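You operate a simulated robot arm through the tools that you are given. There is no shell and no other tool.

You run a simulated robot arm. Do the job below in one go: nothing can be reset, and whatever is moved stays where it is left.

TASK
Open the pink valve fully; give the yellow keg, then the blue keg, one shot each from the white coupling.
Fine: hold the coupling down on the keg's cap till each shot ends, and on no other keg; then stand it on the coupling rest and shut the pink valve so the line reads VENTED. Set down upright: white coupling.

Only the result counts: the job must be done as asked and must still hold three seconds after the hand-in. Knocking over, shifting, dropping, spilling or breaking anything else fails it. A push-on lid holds only when it is set on centred and level and pressed home; a screw cap is set on level and turned clockwise until tight.

THE ROBOT
A 6-joint arm with a two-finger parallel gripper, fixed in place. Base frame: the origin is at the foot of the arm, x ahead of it, y to its left, z up; the work surface is at about z = 560. Readings come in mm, rad, newtons and seconds.
With the tool pointing down near the work surface it reaches from about 100 to 640 mm from the base axis. Its first joint turns from -2.897 to 2.897 rad. Payload 4.1 kg.
The tool frame sits at the grasp point between the pads (the TCP): z along the fingers, y along the line on which they close. The tips reach 23 mm beyond it. The gripper opens to 94 mm. The fingers are 38 mm wide and 10 mm thick; the gripper's body (54 by 96 mm) begins 39 mm behind the TCP.
Orientation is told as [roll, pitch, yaw] about the base's x, y, z axes, in that order, counted from this pose: with the fingers straight down and closing along the base's y, the tool's x points along the base's -x, its y along +y and its z along -z.

THE INTERFACE
- The arm moves only by the tool play_rows. Its argument "moves" is a list of rows, each an object of numbers (a shift or turn left out is 0, a gripper value left out holds the last): "tx", "ty", "tz": the shift along the tool's x, y, z in mm; "rx", "ry", "rz": the turn, a rotation vector about the tool's x, y, z in rad; "hand": the opening in per cent of the stroke, from 0 (shut) to 100 (fully open). In form: [{"tx": .., "ty": .., "tz": .., "rx": .., "ry": .., "rz": .., "hand": ..}, ...]. A call has 1 to 20 rows; each row is the pose to reach, as a shift and turn from the pose commanded when the call began, along the tool's axes at that moment. Each row takes 0.2 s and may step no farther than 50 mm and 0.15 rad from the row before; otherwise, or with a gripper value out of range, the whole call is refused. A pose out of reach is approached as far as the arm can. The call stops where the force on the tool passes 40 N (or 10 N more than at its start, if that is more) or the arm is blocked; 0.2 s more then pass. The fingers move at their own pace (about 45 mm/s each) and stop on an object; they squeeze with about 23 N. The grip force told is the motor's: it shows also when the fingers shut on nothing. Time passes only in rows, and 0.2 s behind the last, so rows that repeat a pose let the fingers close. The reply holds the time, the measured pose of the TCP, the force on the tool along the base axes, the opening and the grip force, in the units named above and with some noise, with the torque about the TCP (base axes, N m) and any sound that the robot's microphone picked up, and new pictures: "show" is both (left out), scene, wrist or none.
- Cameras (640 x 400 px; columns grow to the right, rows downward): "scene" is fixed at [218.8, 501.6, 1582.1]; the picture's right is [-0.85, -0.53, 0.00], its down [-0.40, 0.65, -0.65] and it looks along [0.34, -0.55, -0.76] (base axes); focal length 256 px, centre (320, 200). "wrist" rides on the gripper at [86, 16, -75] in the tool frame; the picture's right is [-0.18, 0.98, 0.00], its down [-0.58, -0.11, -0.81] and it looks along [-0.79, -0.15, 0.59] (tool axes); focal length 243 px, centre (320, 200). There is no depth. A picture from a camera that has moved, and an enlarged one, comes with that camera's place and axes in the base frame and with its lens.
- slide_trunk(by): slides the trunk up (or, below 0, down) by that many mm; the arm rides with it, the base frame stays. It gives what a move gives, with no picture.
- close_up(camera, box): a new picture of the part [left, top, right, bottom] of that camera's present view, enlarged. No time passes.
- sign_off(): hands the job in; it is judged then, once.

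Nothing tells you positions but the pictures and the camera data. Unless the task says otherwise, let go and move clear before handing in.

The tools are called after "Emit:" as a command line: name --argument value ..., lists and objects as JSON in quotes. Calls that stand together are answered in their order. play_rows: Moves the arm, as the interface text tells. Its arguments: {"type":"object","properties":{"moves":{"type":"array","items":{"type":"object","properties":{"tx":{"type":"number"},"ty":{"type":"number"},"tz":{"type":"number"},"rx":{"type":"number"},"ry":{"type":"number"},"rz":{"type":"number"},"hand":{"type":"number"}}}},"show":{"type":"string","enum":["both","scene","wrist","none"]}},"required":["moves"]} The other tools are called the same way: slide_trunk (by) slides the trunk up or down; close_up (camera, box) takes an enlarged picture of a part of a camera's view; sign_off () hands the job in.

At the start:

```text
time: 0.0
tool_pos: [323.6, -114.0, 1210.0]
tool_rot: [0.001, 0.0, -0.001]
ft_force: [-0.1, 0.2, 0.6]
ft_torque: [0.0, 0.03, 0.03]
gripper_width: 94.2
grip_force: 0.0
trunk travel left (down, up): [-525.0, 65.0]
```

scene: 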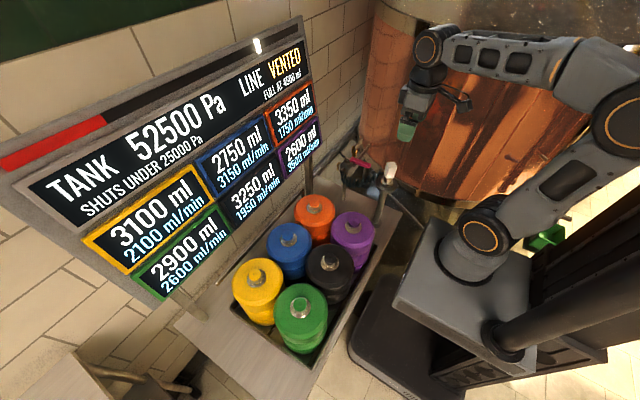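
wrist: 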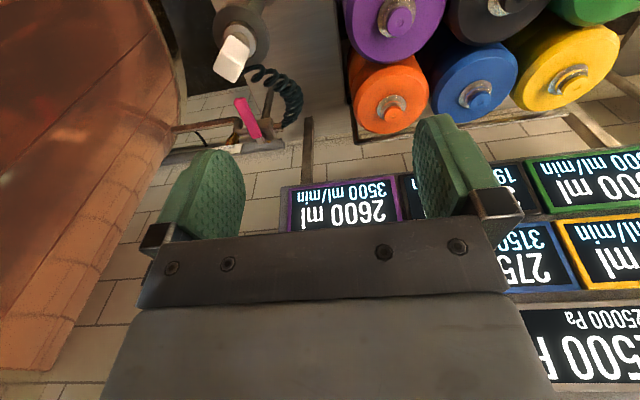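

I see a board with a tank gauge, six kegs in a tray, and a white coupling with a pink valve near the board's far end. I'll enlarge the views to locate things before moving.

Emit:
close_up --camera "scene" --box '[320, 130, 440, 230]'

Emit:
close_up --camera "scene" --box '[220, 180, 400, 360]'

Emit:
close_up --camera "wrist" --box '[160, 0, 340, 160]'

Emit:
close_up --camera "scene" --box '[0, 10, 330, 310]'

```text
4.00 times, centred on (380, 180) of scene
camera zoom: at [218.8, 501.6, 1582.1], right [-0.85, -0.53, 0.0], down [-0.4, 0.65, -0.65], along [0.34, -0.55, -0.76], focal length 1023 px, centre (80, 280)
```

zoom: 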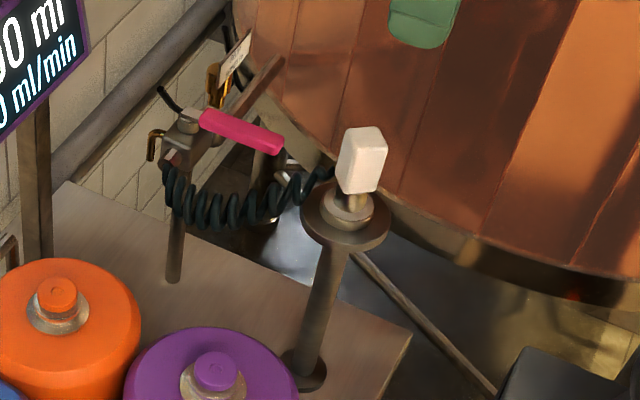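

```text
2.22 times, centred on (310, 270) of scene
camera zoom: at [218.8, 501.6, 1582.1], right [-0.85, -0.53, 0.0], down [-0.4, 0.65, -0.65], along [0.34, -0.55, -0.76], focal length 568 px, centre (342, 44)
```

zoom: 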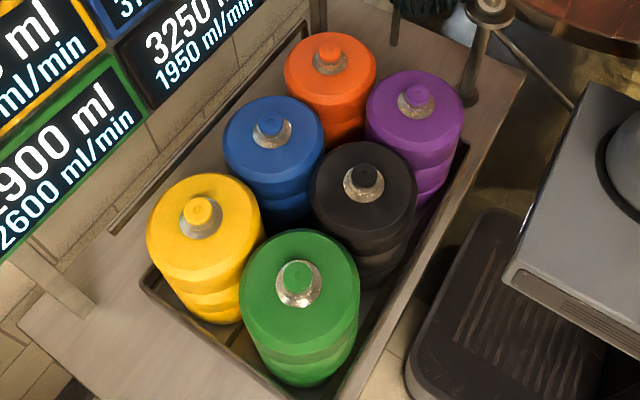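

```text
2.50 times, centred on (250, 80) of wrist
camera zoom: at [236.1, -97.9, 1285.1], right [0.18, 0.98, 0.0], down [0.58, -0.11, 0.81], along [0.79, -0.15, -0.59], focal length 606 px, centre (495, 500)
```

zoom: 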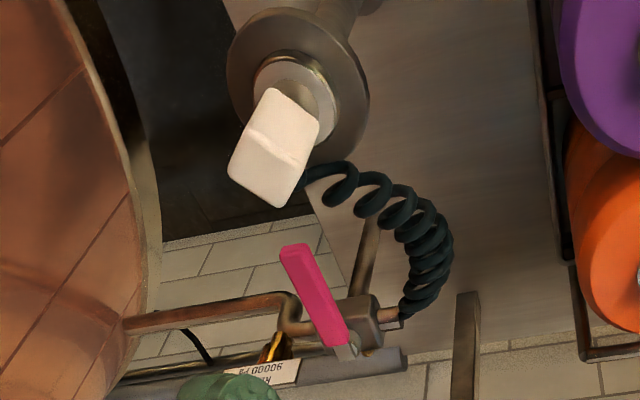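

```text
1.33 times, centred on (165, 160) of scene
camera zoom: at [218.8, 501.6, 1582.1], right [-0.85, -0.53, 0.0], down [-0.4, 0.65, -0.65], along [0.34, -0.55, -0.76], focal length 341 px, centre (527, 253)
```

zoom: 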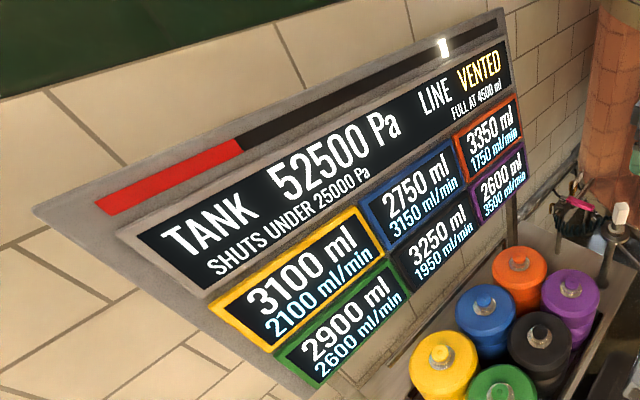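

I place the coupling head near (380, -265, 888), the pink lever from about (468, -301, 850) to its pivot near (556, -300, 848), the yellow cap near (564, 321, 833) and the blue cap near (556, 161, 838). Next I move the hand over for a closer look at the valve and coupling.

Emit:
play_rows --moves '[{"ty": -35, "tz": 30}, {"ty": -70, "tz": 60}, {"ty": -105, "tz": 90}, {"ty": -105, "tz": 100}]' --show "both"

```text
time: 1.0
tool_pos: [324.0, -220.1, 1110.7]
tool_rot: [-0.001, 0.0, 0.001]
ft_force: [-0.1, -0.2, 0.1]
ft_torque: [0.02, -0.02, 0.0]
gripper_width: 93.9
grip_force: 0.0
trunk travel left (down, up): [-525.0, 65.0]
camera wrist: at [236.2, -202.9, 1184.7], right [0.18, 0.98, 0.0], down [0.58, -0.11, 0.81], along [0.79, -0.15, -0.59], focal length 243 px, centre (320, 200)
```

scene: 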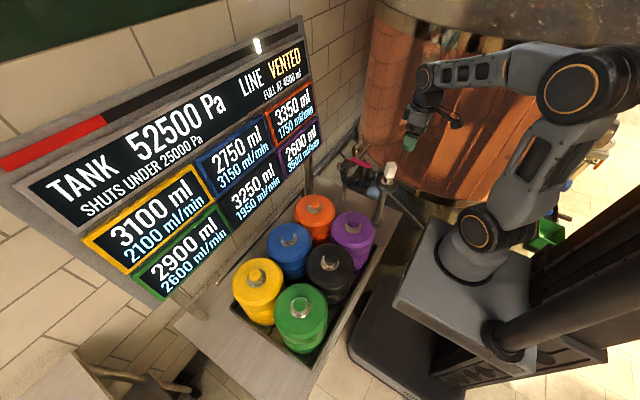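
wrist: 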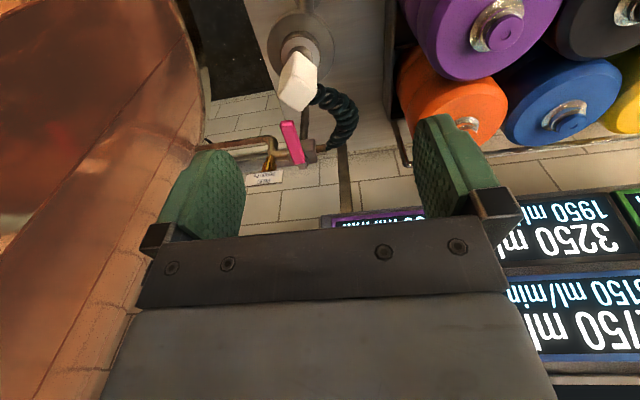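

Emit:
close_up --camera "wrist" --box '[200, 70, 380, 220]'

Emit:
close_up --camera "wrist" --box '[230, 0, 370, 110]'

Emit:
close_up --camera "scene" --box '[335, 140, 415, 190]'

```text
2.67 times, centred on (290, 145) of wrist
camera zoom: at [236.2, -202.9, 1184.7], right [0.18, 0.98, 0.0], down [0.58, -0.11, 0.81], along [0.79, -0.15, -0.59], focal length 647 px, centre (400, 347)
```

zoom: 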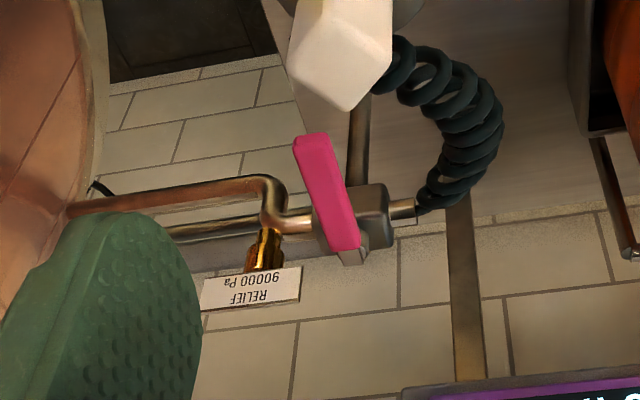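

```text
3.64 times, centred on (300, 55) of wrist
camera zoom: at [236.2, -202.9, 1184.7], right [0.18, 0.98, 0.0], down [0.58, -0.11, 0.81], along [0.79, -0.15, -0.59], focal length 882 px, centre (393, 727)
```

zoom: 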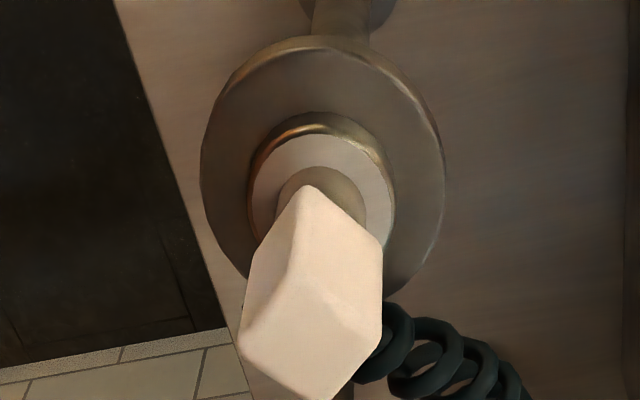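

```text
8.00 times, centred on (375, 165) of scene
camera zoom: at [218.8, 501.6, 1582.1], right [-0.85, -0.53, 0.0], down [-0.4, 0.65, -0.65], along [0.34, -0.55, -0.76], focal length 2047 px, centre (-120, 480)
```

zoom: 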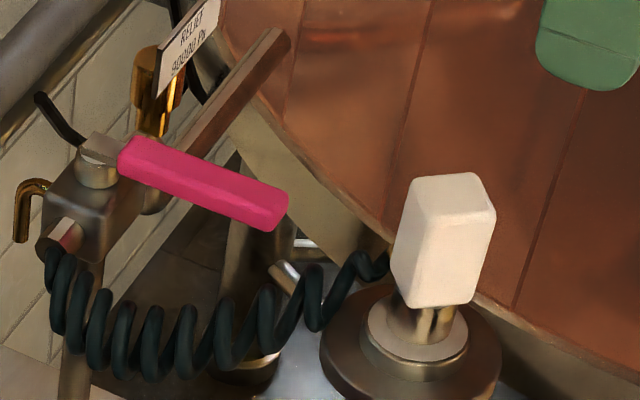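

The lever turns about a vertical stem near (573, -301) and now points back toward the robot, across the pipe. I'll bring the hand above it, fingers part open to straddle the lever, and check the alignment before descending.

Emit:
play_rows --moves '[{"tx": -37, "ty": -16, "tz": 12, "hand": 50}, {"tx": -75, "ty": -32, "tz": 24}, {"tx": -112, "ty": -49, "tz": 36}, {"tx": -150, "ty": -65, "tz": 48}, {"tx": -187, "ty": -81, "tz": 60}, {"tx": -187, "ty": -81, "tz": 100}, {"tx": -187, "ty": -81, "tz": 140}, {"tx": -187, "ty": -81, "tz": 170}]' --show "both"

```text
time: 2.8
tool_pos: [512.9, -302.5, 942.5]
tool_rot: [0.0, -0.001, 0.001]
ft_force: [0.4, -0.1, -0.3]
ft_torque: [0.04, 0.03, 0.04]
gripper_width: 47.2
grip_force: 0.0
trunk travel left (down, up): [-525.0, 65.0]
camera wrist: at [424.1, -284.9, 1016.0], right [0.18, 0.98, 0.0], down [0.58, -0.11, 0.81], along [0.79, -0.15, -0.59], focal length 243 px, centre (320, 200)
```

scene: 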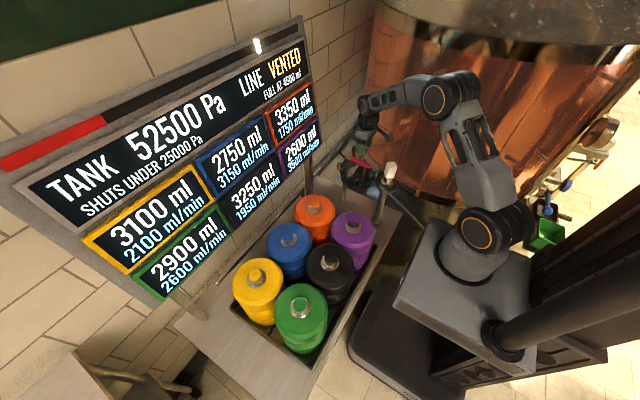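
wrist: 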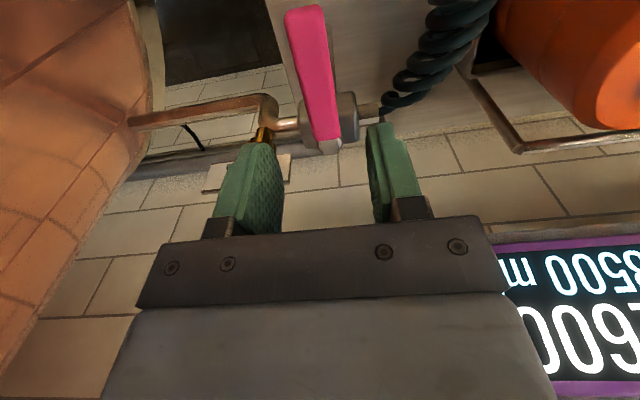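

The lever lies centred between the open fingers and its stem is confirmed near (574, -301). I descend to straddle it.

Emit:
play_rows --moves '[{"tz": 35}, {"tz": 60}, {"tz": 75}, {"tz": 80}]' --show "both"

```text
time: 3.8
tool_pos: [510.8, -302.0, 862.0]
tool_rot: [-0.001, 0.002, -0.002]
ft_force: [0.1, 0.4, -0.2]
ft_torque: [0.0, -0.01, 0.01]
gripper_width: 47.1
grip_force: 0.1
trunk travel left (down, up): [-525.0, 65.0]
camera wrist: at [423.5, -284.5, 935.7], right [0.18, 0.98, 0.0], down [0.58, -0.11, 0.81], along [0.79, -0.15, -0.59], focal length 243 px, centre (320, 200)
```

scene: 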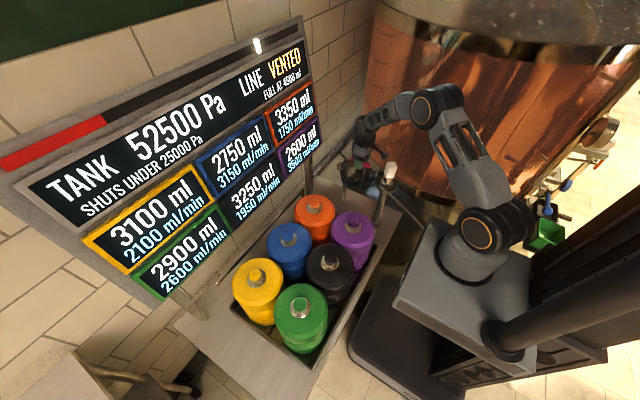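
wrist: 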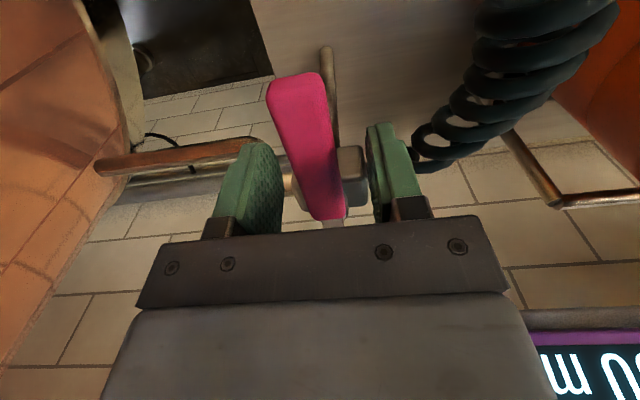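

The fingers straddle the lever. I narrow the gap a bit and try swinging the lever clockwise (toward the hose side, along the pipe), watching the force.

Emit:
play_rows --moves '[{"hand": 35}, {"hand": 35}, {"tx": -0.5, "ty": 7.5, "rz": 0.12}, {"tx": -1.8, "ty": 15, "rz": 0.24}, {"tx": -4.1, "ty": 22, "rz": 0.36}, {"tx": -4.1, "ty": 22, "rz": 0.36}]' --show "both"

```text
time: 4.8
tool_pos: [515.5, -295.3, 863.6]
tool_rot: [-0.01, -0.018, -0.232]
ft_force: [-3.3, -33.8, -8.2]
ft_torque: [-0.28, -0.46, 0.76]
gripper_width: 48.3
grip_force: 17.2
trunk travel left (down, up): [-525.0, 65.0]
stopped in row 5: the force on the tool passed its limit at 45 N (the readings are from after the stop); the commanded pose is now the measured one
camera wrist: at [431.9, -258.8, 935.6], right [0.4, 0.91, -0.01], down [0.53, -0.23, 0.82], along [0.75, -0.33, -0.58], focal length 243 px, centre (320, 200)
```

scene: 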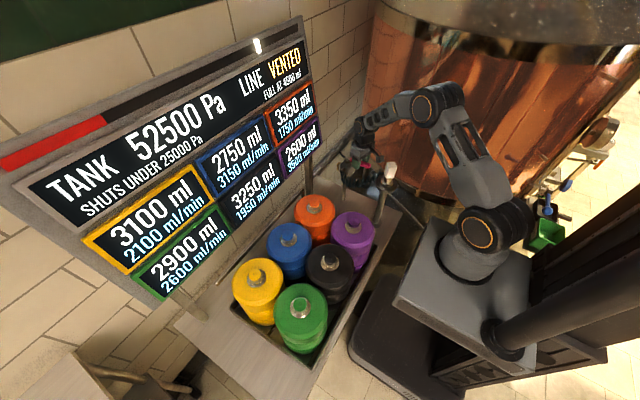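
wrist: 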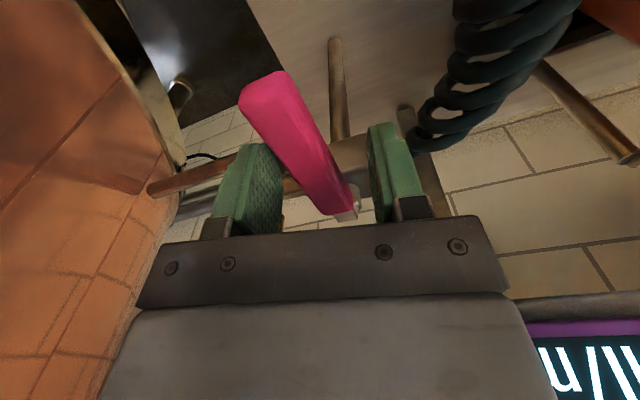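

The lever didn't turn clockwise: it only jammed against the fingers. I go back to straight, then try the other direction.

Emit:
play_rows --moves '[{"tx": 1.5, "ty": -3.7, "rz": -0.116, "hand": 50}, {"tx": 2.9, "ty": -7.0, "rz": -0.232}, {"tx": 2.9, "ty": -7.0, "rz": -0.232}]' --show "none"

Emit:
play_rows --moves '[{"hand": 35}, {"hand": 35}, {"hand": 35}]' --show "wrist"

```text
time: 5.6
tool_pos: [510.1, -297.1, 863.8]
tool_rot: [-0.011, -0.01, 0.003]
ft_force: [-0.7, 0.1, -0.5]
ft_torque: [-0.02, -0.04, -0.03]
gripper_width: 46.9
grip_force: 0.1
trunk travel left (down, up): [-525.0, 65.0]
```

```text
time: 6.4
tool_pos: [511.0, -296.1, 863.7]
tool_rot: [-0.009, -0.01, 0.003]
ft_force: [-3.5, -13.1, -0.6]
ft_torque: [-0.16, -0.04, -0.31]
gripper_width: 38.4
grip_force: 5.9
trunk travel left (down, up): [-525.0, 65.0]
camera wrist: at [421.7, -279.8, 936.8], right [0.18, 0.98, -0.01], down [0.57, -0.1, 0.81], along [0.8, -0.15, -0.58], focal length 243 px, centre (320, 200)
```

wrist: 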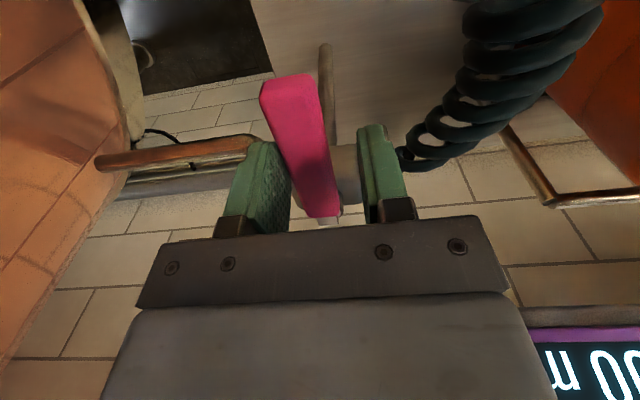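

Now I try turning the lever counter-clockwise, toward the tank side.

Emit:
play_rows --moves '[{"ty": -4, "hand": 40}, {"tx": -0.4, "ty": -11.7, "rz": -0.12}, {"tx": -1.8, "ty": -19.2, "rz": -0.24}, {"tx": -4.0, "ty": -26.4, "rz": -0.36}, {"tx": -4.0, "ty": -26.4, "rz": -0.36}]' --show "both"

```text
time: 7.6
tool_pos: [514.5, -322.9, 864.7]
tool_rot: [-0.013, -0.005, 0.363]
ft_force: [-0.2, 1.3, -0.4]
ft_torque: [0.03, 0.02, -0.02]
gripper_width: 37.9
grip_force: 0.1
trunk travel left (down, up): [-525.0, 65.0]
camera wrist: at [426.2, -337.0, 937.5], right [-0.18, 0.98, -0.01], down [0.57, 0.11, 0.81], along [0.8, 0.14, -0.58], focal length 243 px, centre (320, 200)
```

scene: 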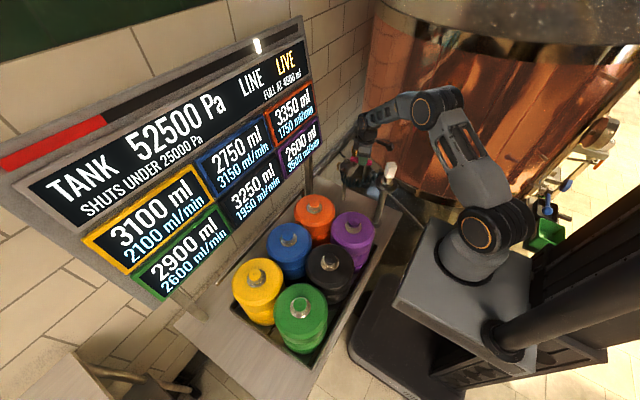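
wrist: 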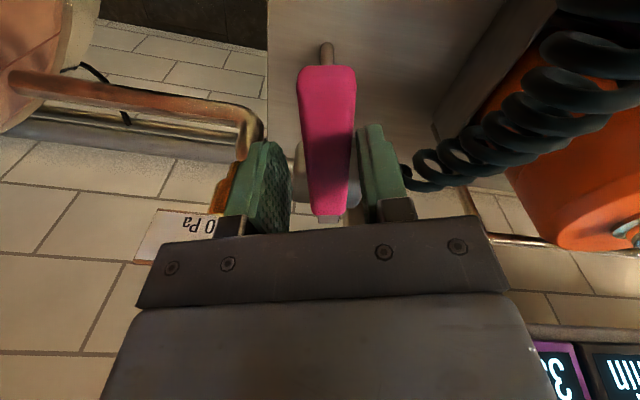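

The lever turned counter-clockwise and the line now reads LIVE. Before swinging it further I check the clearance to the relief valve and its tag.

Emit:
close_up --camera "scene" --box '[335, 135, 415, 185]'

Emit:
close_up --camera "wrist" --box '[130, 50, 400, 260]'

```text
8.00 times, centred on (375, 160) of scene
camera zoom: at [218.8, 501.6, 1582.1], right [-0.85, -0.53, 0.0], down [-0.4, 0.65, -0.65], along [0.34, -0.55, -0.76], focal length 2047 px, centre (-120, 520)
```

zoom: 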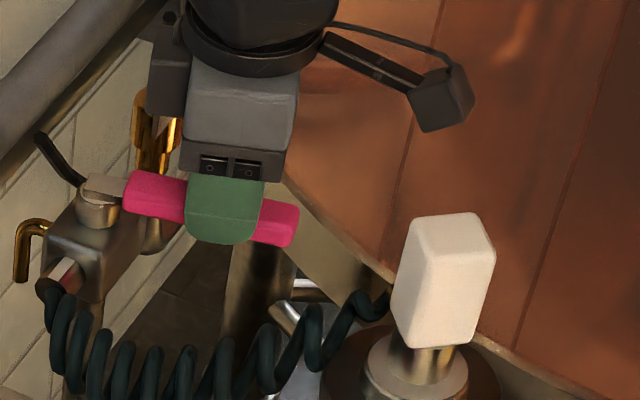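

```text
1.90 times, centred on (265, 155) of wrist
camera zoom: at [426.2, -337.0, 937.5], right [-0.18, 0.98, -0.01], down [0.57, 0.11, 0.81], along [0.8, 0.14, -0.58], focal length 462 px, centre (425, 286)
```

zoom: 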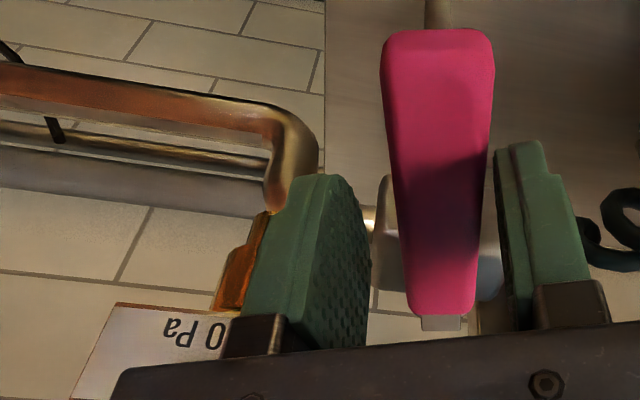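

The relief valve's tag hangs near (556, -370, 878), right where the far finger would end up, so I'll push the lever from the near side with shut fingers instead. I lift, close and set the fingers beside the lever.

Emit:
play_rows --moves '[{"tz": -30}, {"tz": -60}, {"tz": -60, "ty": 28, "hand": 0}, {"tz": -60, "ty": 28, "hand": 0}, {"tz": -60, "ty": 28, "hand": 0}, {"tz": -30, "ty": 28}, {"tz": -5, "ty": 28}, {"tz": 4, "ty": 28}]' --show "wrist"

```text
time: 9.4
tool_pos: [504.8, -296.2, 859.7]
tool_rot: [-0.014, -0.008, 0.362]
ft_force: [-0.3, 0.0, 1.0]
ft_torque: [0.0, -0.01, 0.0]
gripper_width: 0.0
grip_force: 23.4
trunk travel left (down, up): [-525.0, 65.0]
camera wrist: at [415.8, -310.8, 933.0], right [-0.18, 0.98, -0.01], down [0.57, 0.11, 0.81], along [0.8, 0.13, -0.58], focal length 243 px, centre (320, 200)
```

wrist: 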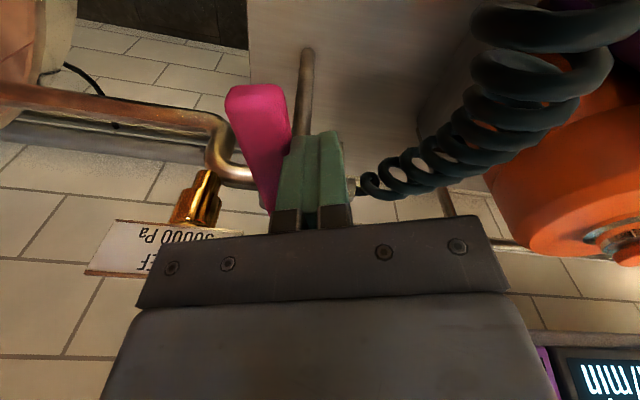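

The shut fingers sit beside the lever, and the brass relief valve is near (556, -368). I push the lever further round in modest steps.

Emit:
play_rows --moves '[{"tx": 3.0, "ty": -7.7, "rz": -0.12}, {"tx": 5.0, "ty": -15.7, "rz": -0.24}, {"tx": 6.1, "ty": -23.9, "rz": -0.36}, {"tx": 6.1, "ty": -23.9, "rz": -0.36}]' --show "both"

```text
time: 10.4
tool_pos: [507.2, -321.2, 859.5]
tool_rot: [-0.016, -0.001, 0.723]
ft_force: [-0.3, -0.5, 0.3]
ft_torque: [0.01, -0.04, 0.01]
gripper_width: 0.1
grip_force: 23.0
trunk travel left (down, up): [-525.0, 65.0]
camera wrist: at [430.1, -365.0, 933.9], right [-0.51, 0.86, -0.02], down [0.5, 0.31, 0.81], along [0.7, 0.41, -0.59], focal length 243 px, centre (320, 200)
```

scene: 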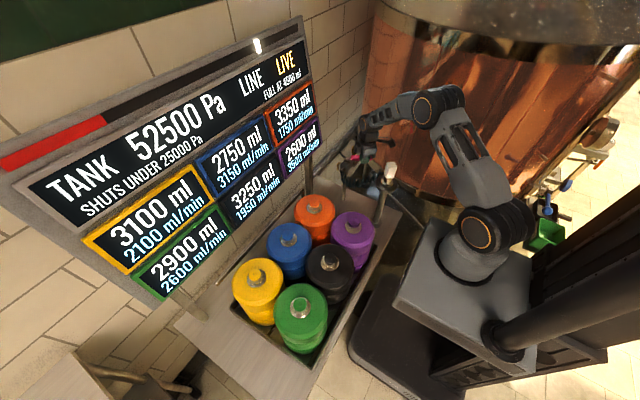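
wrist: 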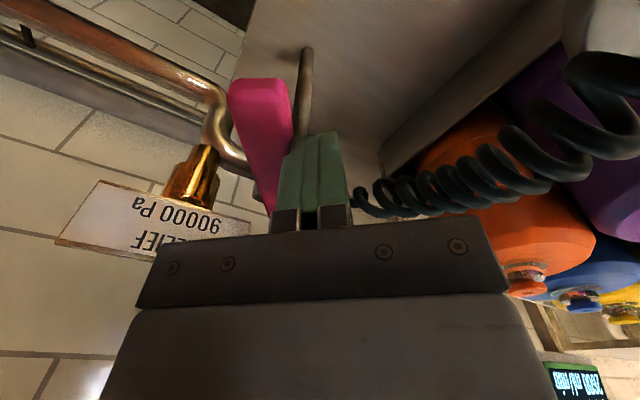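

The lever follows freely. I go on in the same arc, lifted slightly so the hand clears the tag.

Emit:
play_rows --moves '[{"tz": -6}, {"tx": 3.0, "ty": -7.7, "rz": -0.12, "tz": -6}, {"tx": 5.0, "ty": -15.7, "rz": -0.24, "tz": -6}, {"tx": 5.0, "ty": -15.7, "rz": -0.24, "tz": -6}]' --show "both"

Emit:
close_up --camera "wrist" --box '[130, 50, 370, 250]'

Emit:
close_up --camera "scene" --box '[335, 135, 415, 185]'

```text
time: 11.4
tool_pos: [514.6, -336.3, 867.1]
tool_rot: [-0.017, 0.002, 0.964]
ft_force: [-0.5, 0.0, 0.6]
ft_torque: [0.0, -0.03, 0.0]
gripper_width: 0.0
grip_force: 23.3
trunk travel left (down, up): [-525.0, 65.0]
camera wrist: at [449.8, -396.4, 940.7], right [-0.7, 0.71, -0.02], down [0.41, 0.42, 0.81], along [0.58, 0.56, -0.59], focal length 243 px, centre (320, 200)
```

scene: 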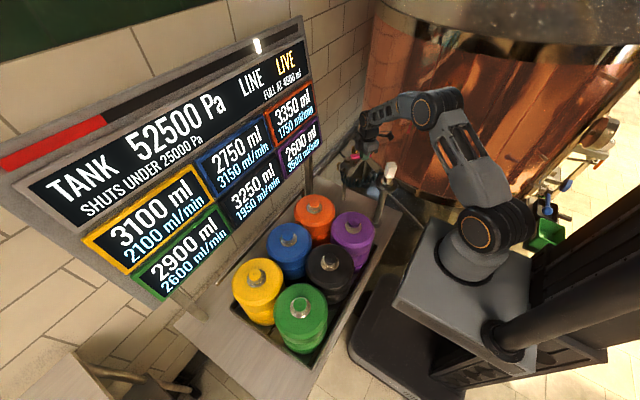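
wrist: 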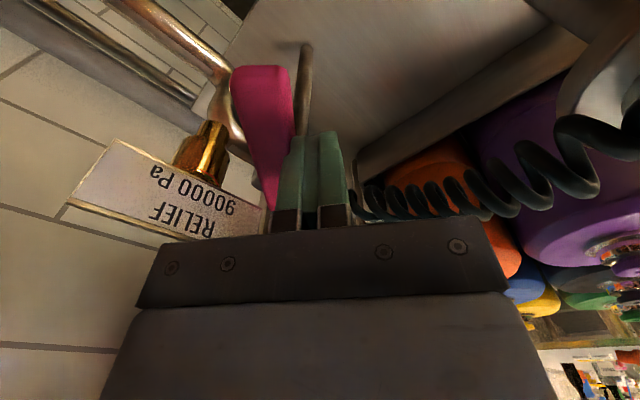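

```text
2.00 times, centred on (250, 150) of wrist
camera zoom: at [449.8, -396.4, 940.7], right [-0.7, 0.71, -0.02], down [0.41, 0.42, 0.81], along [0.58, 0.56, -0.59], focal length 485 px, centre (460, 300)
```

zoom: 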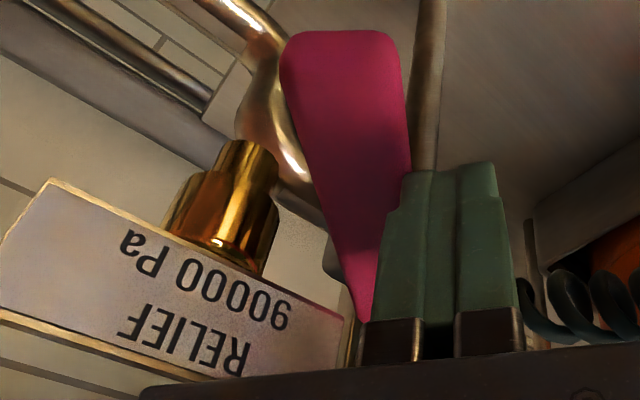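

```text
8.00 times, centred on (375, 160) of scene
camera zoom: at [218.8, 501.6, 1582.1], right [-0.85, -0.53, 0.0], down [-0.4, 0.65, -0.65], along [0.34, -0.55, -0.76], focal length 2047 px, centre (-120, 520)
```

zoom: 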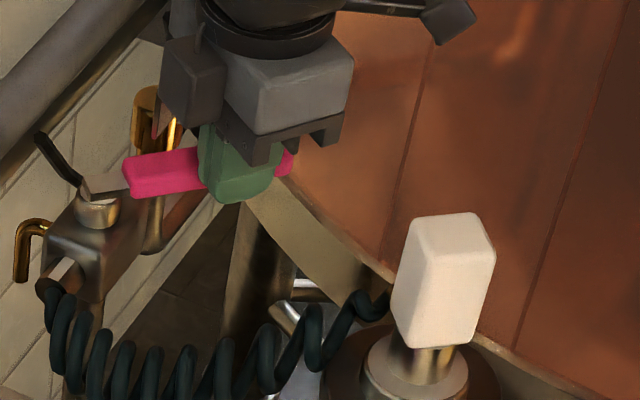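

The lever is at about 55° now with no resistance yet, and the tag and relief are still clear. I continue in finer steps.

Emit:
play_rows --moves '[{"tx": 1.6, "ty": -3.8, "rz": -0.06}, {"tx": 3.0, "ty": -7.7, "rz": -0.12}, {"tx": 4.1, "ty": -11.7, "rz": -0.18}, {"tx": 4.1, "ty": -11.7, "rz": -0.18}]' --show "wrist"

Emit:
close_up --camera "scene" --box '[335, 135, 415, 185]'

Emit:
close_up --camera "wrist" --box '[130, 50, 370, 250]'

```text
time: 12.4
tool_pos: [522.5, -346.4, 866.6]
tool_rot: [-0.014, 0.005, 1.144]
ft_force: [0.8, -0.5, 0.8]
ft_torque: [-0.02, 0.01, -0.01]
gripper_width: 0.0
grip_force: 23.2
trunk travel left (down, up): [-525.0, 65.0]
camera wrist: at [469.4, -416.6, 941.0], right [-0.82, 0.58, -0.02], down [0.33, 0.49, 0.8], along [0.47, 0.65, -0.59], focal length 243 px, centre (320, 200)
```

wrist: 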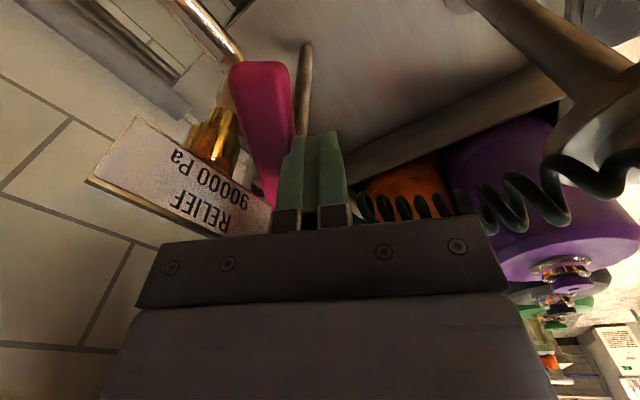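

```text
8.00 times, centred on (375, 160) of scene
camera zoom: at [218.8, 501.6, 1582.1], right [-0.85, -0.53, 0.0], down [-0.4, 0.65, -0.65], along [0.34, -0.55, -0.76], focal length 2047 px, centre (-120, 520)
```

zoom: 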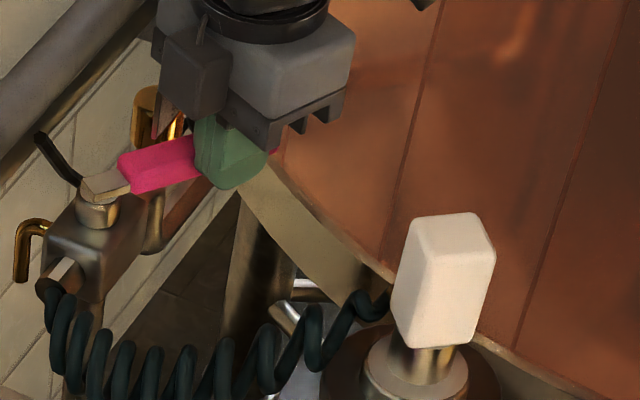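

```text
2.00 times, centred on (250, 150) of wrist
camera zoom: at [469.4, -416.6, 941.0], right [-0.82, 0.58, -0.02], down [0.33, 0.49, 0.8], along [0.47, 0.65, -0.59], focal length 485 px, centre (460, 300)
```

zoom: 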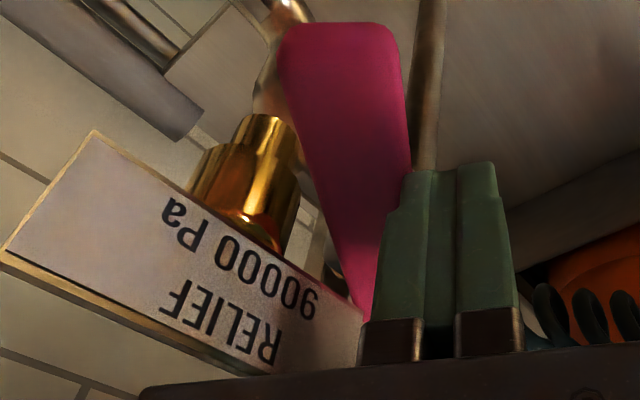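

Still free at about 65°. A little more with the same grip, checking force.

Emit:
play_rows --moves '[{"tx": 1.6, "ty": -3.8, "rz": -0.06}, {"tx": 3.0, "ty": -7.7, "rz": -0.12}, {"tx": 3.0, "ty": -7.7, "rz": -0.12}]' --show "both"

Emit:
close_up --camera "scene" --box '[335, 135, 415, 185]'

Emit:
close_up --camera "wrist" --box '[130, 50, 370, 250]'

```text
time: 13.2
tool_pos: [527.8, -351.3, 866.6]
tool_rot: [-0.013, 0.007, 1.261]
ft_force: [-1.0, -0.2, 0.0]
ft_torque: [-0.03, -0.02, -0.03]
gripper_width: 0.0
grip_force: 23.0
trunk travel left (down, up): [-525.0, 65.0]
camera wrist: at [483.5, -427.9, 941.1], right [-0.88, 0.47, -0.01], down [0.27, 0.53, 0.8], along [0.39, 0.7, -0.6], focal length 243 px, centre (320, 200)
```

scene: 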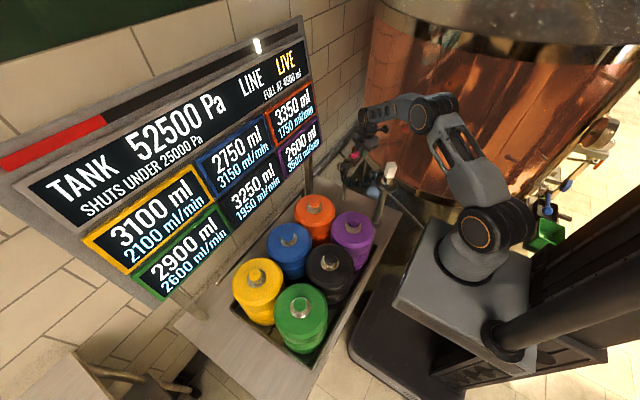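
wrist: 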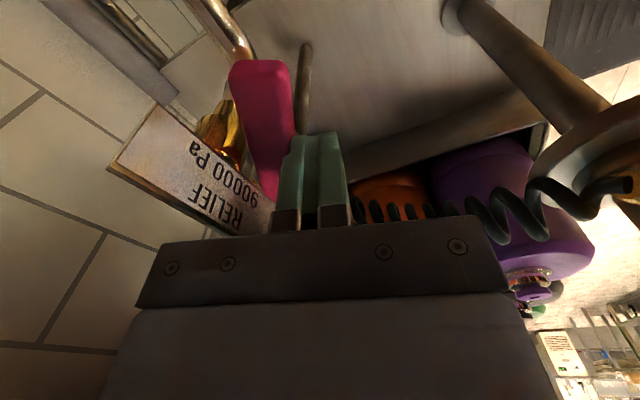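

```text
8.00 times, centred on (375, 160) of scene
camera zoom: at [218.8, 501.6, 1582.1], right [-0.85, -0.53, 0.0], down [-0.4, 0.65, -0.65], along [0.34, -0.55, -0.76], focal length 2047 px, centre (-120, 520)
```

zoom: 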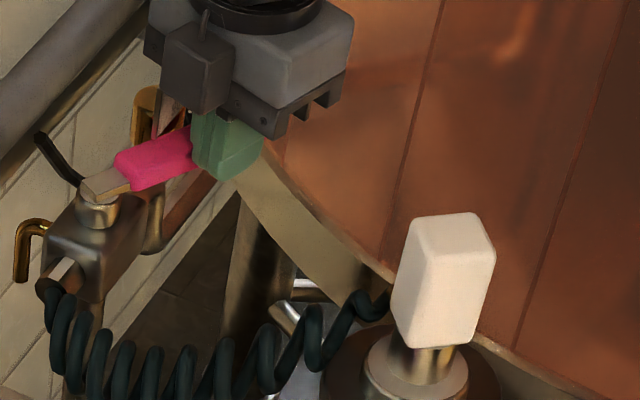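

```text
2.00 times, centred on (250, 150) of wrist
camera zoom: at [483.5, -427.9, 941.1], right [-0.88, 0.47, -0.01], down [0.27, 0.53, 0.8], along [0.39, 0.7, -0.6], focal length 485 px, centre (460, 300)
```

zoom: 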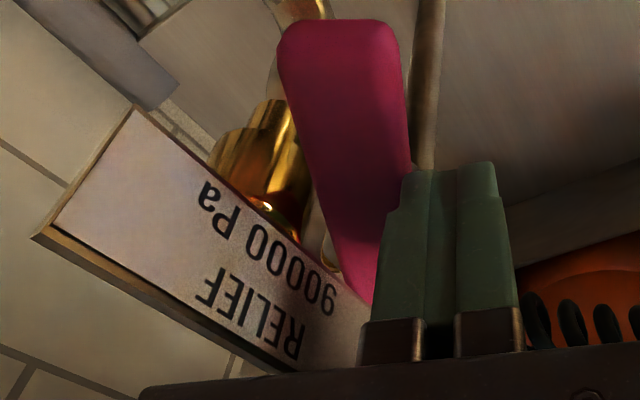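

At about 72° my finger is getting close to the tag, so I back off and look again before finishing the turn.

Emit:
play_rows --moves '[{"ty": 12}, {"ty": 20, "tz": -40}, {"ty": 50, "tz": -75}, {"ty": 90, "tz": -95}, {"ty": 90, "tz": -95}]' --show "wrist"

Emit:
close_up --camera "scene" --box '[335, 135, 415, 185]'

Emit:
close_up --camera "wrist" --box '[130, 50, 370, 250]'

```text
time: 14.4
tool_pos: [438.5, -322.5, 959.5]
tool_rot: [-0.015, 0.007, 1.262]
ft_force: [0.3, 0.4, 1.0]
ft_torque: [-0.02, -0.03, 0.01]
gripper_width: 0.2
grip_force: 23.2
trunk travel left (down, up): [-525.0, 65.0]
camera wrist: at [395.1, -398.9, 1034.8], right [-0.88, 0.47, -0.01], down [0.27, 0.53, 0.8], along [0.39, 0.7, -0.6], focal length 243 px, centre (320, 200)
```

wrist: 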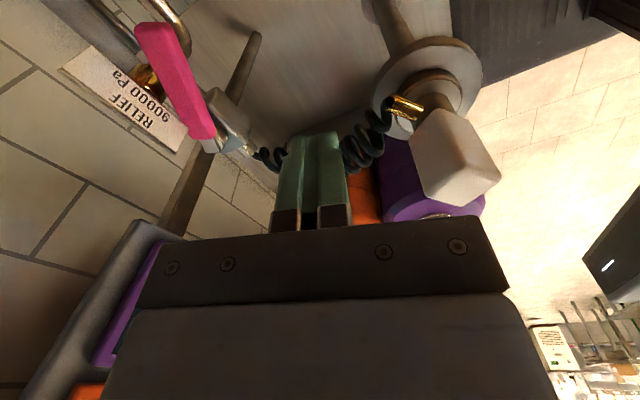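

```text
8.00 times, centred on (375, 160) of scene
camera zoom: at [218.8, 501.6, 1582.1], right [-0.85, -0.53, 0.0], down [-0.4, 0.65, -0.65], along [0.34, -0.55, -0.76], focal length 2047 px, centre (-120, 520)
```

zoom: 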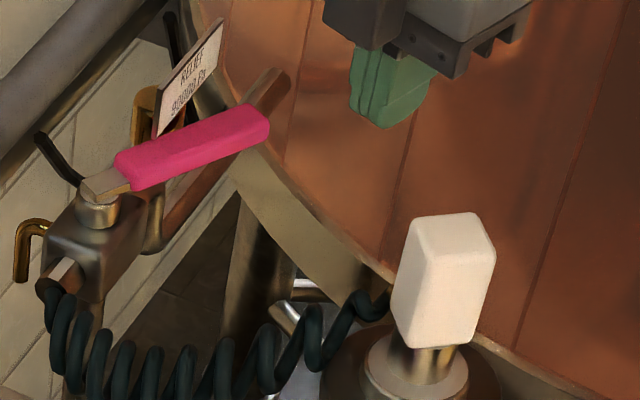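

```text
2.00 times, centred on (250, 150) of wrist
camera zoom: at [395.1, -398.9, 1034.8], right [-0.88, 0.47, -0.01], down [0.27, 0.53, 0.8], along [0.39, 0.7, -0.6], focal length 485 px, centre (460, 300)
```

zoom: 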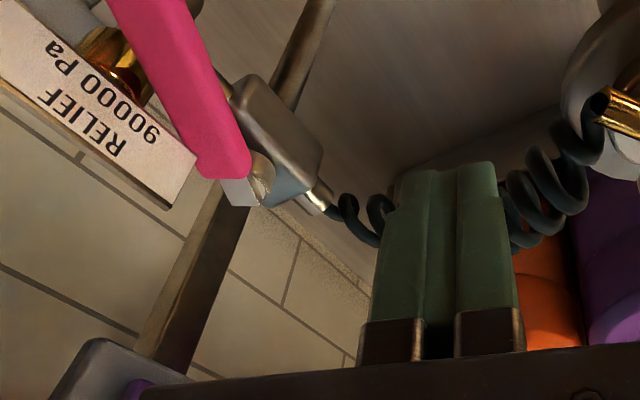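

The lever is at about 64° and turns with almost no resistance. I'll finish it by pushing near its pivot, where the fingers stay clear of the tag, so I turn the hand straight and line up above that spot.

Emit:
play_rows --moves '[{"tx": -3.1, "ty": -8.6, "rz": 0.14}, {"tx": -6.3, "ty": -17.1, "rz": 0.28}, {"tx": -9.4, "ty": -25.7, "rz": 0.42}, {"tx": -12.5, "ty": -34.3, "rz": 0.56}, {"tx": -15.7, "ty": -42.8, "rz": 0.7}, {"tx": -18.8, "ty": -51.4, "rz": 0.84}, {"tx": -21.9, "ty": -60, "rz": 0.98}, {"tx": -25.1, "ty": -68.5, "rz": 1.12}, {"tx": -28.2, "ty": -77.1, "rz": 1.262}, {"tx": -28.2, "ty": -77.1, "rz": 1.262}]' --show "both"

```text
time: 16.6
tool_pos: [522.8, -320.4, 959.9]
tool_rot: [-0.012, -0.01, -0.001]
ft_force: [0.1, -0.4, 0.2]
ft_torque: [0.0, 0.0, 0.0]
gripper_width: 0.0
grip_force: 22.6
trunk travel left (down, up): [-525.0, 65.0]
camera wrist: at [434.2, -302.6, 1034.4], right [0.19, 0.98, -0.01], down [0.57, -0.1, 0.81], along [0.8, -0.16, -0.58], focal length 243 px, centre (320, 200)
```

scene: 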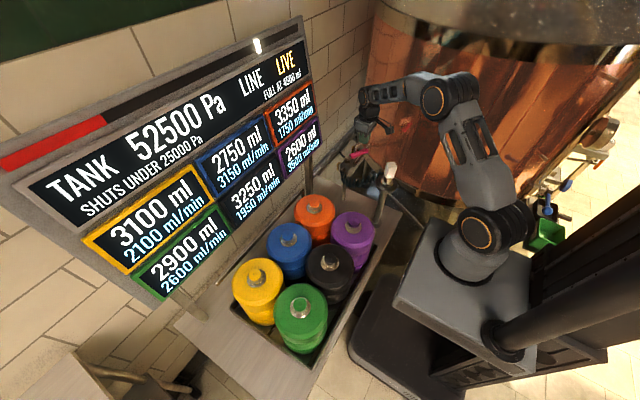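
wrist: 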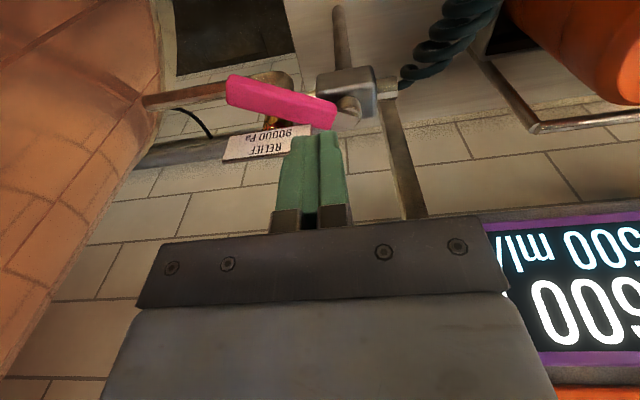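

Emit:
close_up --camera "wrist" --box '[210, 50, 390, 170]'

Emit:
close_up --camera "scene" --box '[335, 130, 399, 180]'

```text
3.33 times, centred on (300, 110) of wrist
camera zoom: at [434.2, -302.6, 1034.4], right [0.19, 0.98, -0.01], down [0.57, -0.1, 0.81], along [0.8, -0.16, -0.58], focal length 809 px, centre (387, 500)
```

zoom: 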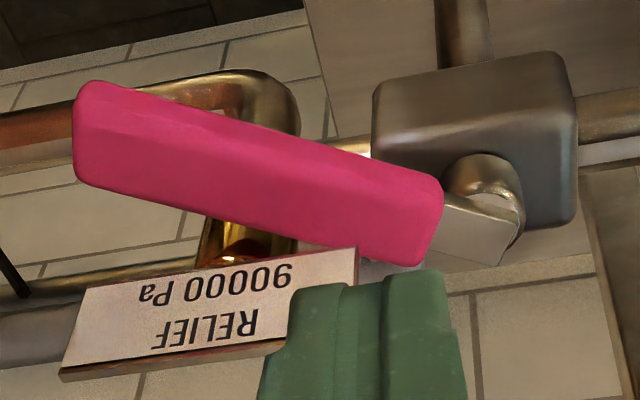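

```text
8.00 times, centred on (367, 155) of scene
camera zoom: at [218.8, 501.6, 1582.1], right [-0.85, -0.53, 0.0], down [-0.4, 0.65, -0.65], along [0.34, -0.55, -0.76], focal length 2047 px, centre (-56, 560)
```

zoom: 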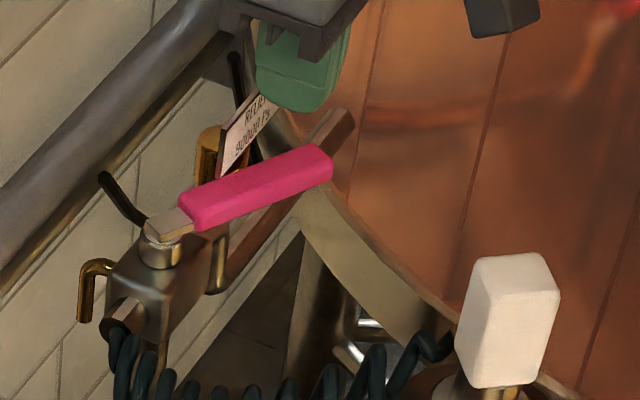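

The lever's base is clear of the tag near y = -319. I descend there with the shut fingers just on the near side of the lever.

Emit:
play_rows --moves '[{"tx": 2, "ty": 1.5, "tz": 40}, {"tx": 3, "ty": 1.5, "tz": 75}, {"tx": 3, "ty": 1.5, "tz": 94}, {"tx": 3, "ty": 1.5, "tz": 94}]' --show "wrist"

Emit:
close_up --camera "wrist" --box '[190, 80, 400, 240]'

```text
time: 17.6
tool_pos: [520.8, -319.8, 867.6]
tool_rot: [-0.013, -0.01, 0.0]
ft_force: [0.4, 0.3, 0.7]
ft_torque: [-0.02, 0.02, 0.02]
gripper_width: 0.0
grip_force: 23.4
trunk travel left (down, up): [-525.0, 65.0]
camera wrist: at [432.6, -302.4, 940.0], right [0.18, 0.98, -0.01], down [0.57, -0.1, 0.81], along [0.8, -0.16, -0.58], focal length 243 px, centre (320, 200)
```

wrist: 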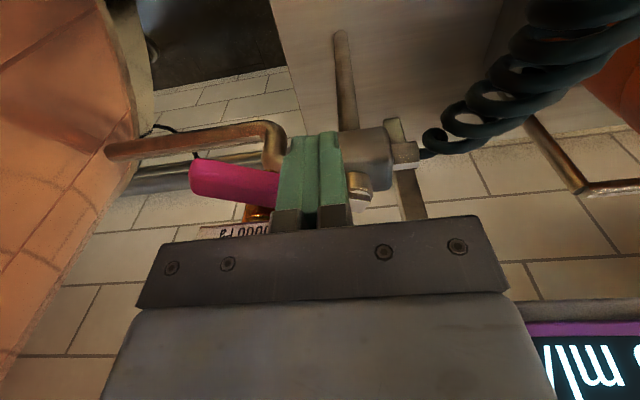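

```text
2.50 times, centred on (295, 160) of wrist
camera zoom: at [432.6, -302.4, 940.0], right [0.18, 0.98, -0.01], down [0.57, -0.1, 0.81], along [0.8, -0.16, -0.58], focal length 606 px, centre (382, 300)
```

zoom: 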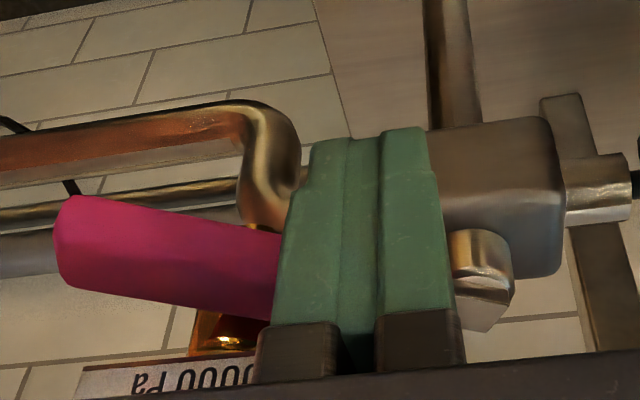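

Fingers are placed; now I push straight outward in small steps to swing the lever on to its stop.

Emit:
play_rows --moves '[{"tx": -6}, {"tx": -12}, {"tx": -17}, {"tx": -20}, {"tx": -20}]' --show "both"

Emit:
close_up --camera "wrist" --box '[190, 80, 400, 240]'

Emit:
close_up --camera "scene" --box '[335, 130, 399, 180]'

```text
time: 18.8
tool_pos: [539.9, -319.0, 866.8]
tool_rot: [-0.01, -0.01, 0.0]
ft_force: [-5.3, -0.7, -0.4]
ft_torque: [-0.02, 0.09, -0.09]
gripper_width: 0.0
grip_force: 22.9
trunk travel left (down, up): [-525.0, 65.0]
camera wrist: at [451.4, -301.9, 940.3], right [0.18, 0.98, -0.01], down [0.57, -0.1, 0.81], along [0.8, -0.15, -0.58], focal length 243 px, centre (320, 200)
```

scene: 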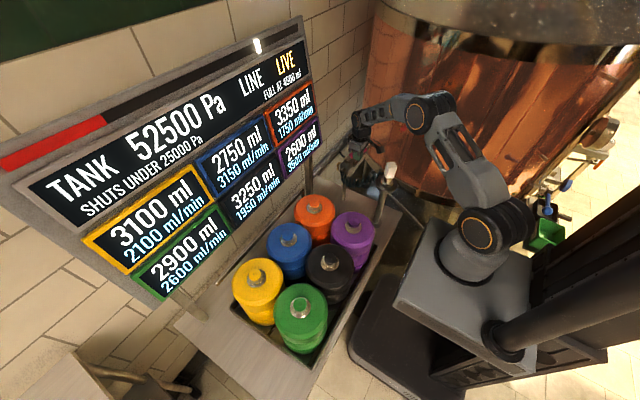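
wrist: 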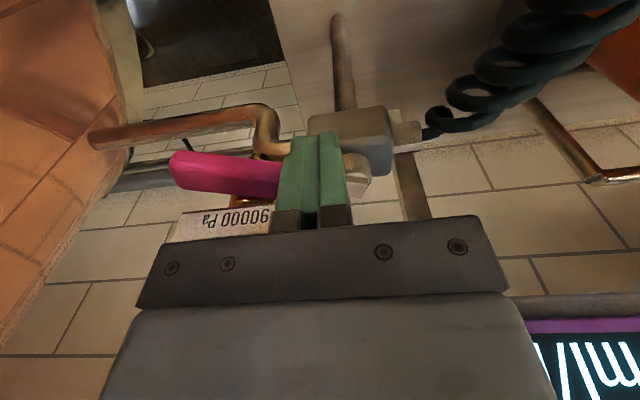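

```text
2.50 times, centred on (295, 160) of wrist
camera zoom: at [451.4, -301.9, 940.3], right [0.18, 0.98, -0.01], down [0.57, -0.1, 0.81], along [0.8, -0.15, -0.58], focal length 606 px, centre (382, 300)
```

zoom: 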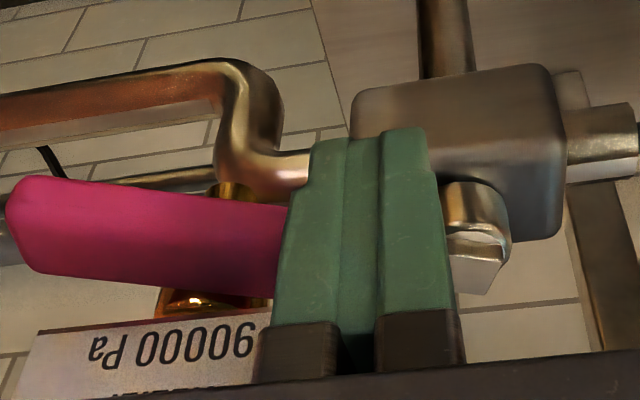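

```text
8.00 times, centred on (367, 155) of scene
camera zoom: at [218.8, 501.6, 1582.1], right [-0.85, -0.53, 0.0], down [-0.4, 0.65, -0.65], along [0.34, -0.55, -0.76], focal length 2047 px, centre (-56, 560)
```

zoom: 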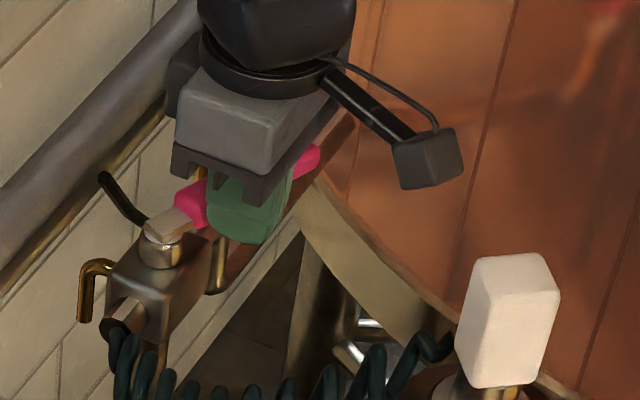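

The fingers now touch the lever (5 N). I keep pushing slowly.

Emit:
play_rows --moves '[{"tx": -2}, {"tx": -4}, {"tx": -6}, {"tx": -6}]' --show "wrist"

Emit:
close_up --camera "wrist" --box '[150, 80, 400, 240]'

Emit:
close_up --camera "scene" --box '[335, 130, 399, 180]'

```text
time: 19.8
tool_pos: [546.8, -319.8, 868.0]
tool_rot: [-0.012, -0.011, 0.002]
ft_force: [-7.5, -2.0, -0.4]
ft_torque: [-0.02, 0.17, -0.03]
gripper_width: 0.0
grip_force: 23.3
trunk travel left (down, up): [-525.0, 65.0]
camera wrist: at [457.9, -301.6, 940.8], right [0.18, 0.98, -0.01], down [0.57, -0.1, 0.81], along [0.8, -0.15, -0.58], focal length 243 px, centre (320, 200)
```

wrist: 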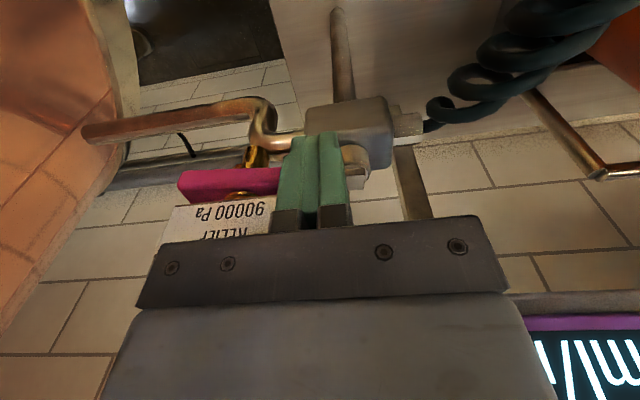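

```text
2.50 times, centred on (275, 160) of wrist
camera zoom: at [457.9, -301.6, 940.8], right [0.18, 0.98, -0.01], down [0.57, -0.1, 0.81], along [0.8, -0.15, -0.58], focal length 606 px, centre (432, 300)
```

zoom: 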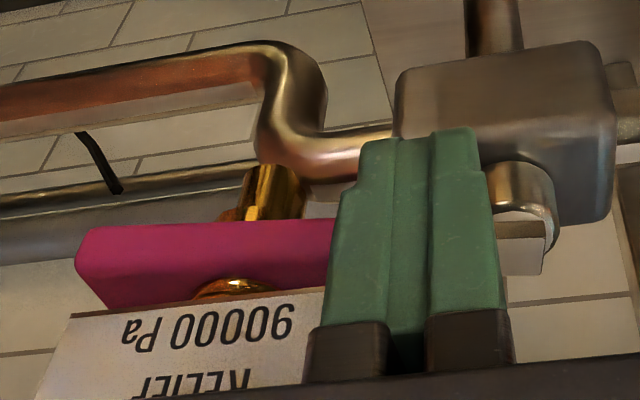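

```text
8.00 times, centred on (367, 155) of scene
camera zoom: at [218.8, 501.6, 1582.1], right [-0.85, -0.53, 0.0], down [-0.4, 0.65, -0.65], along [0.34, -0.55, -0.76], focal length 2047 px, centre (-56, 560)
```

zoom: 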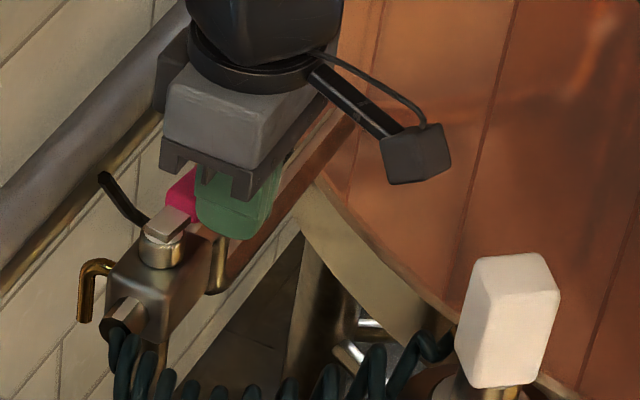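

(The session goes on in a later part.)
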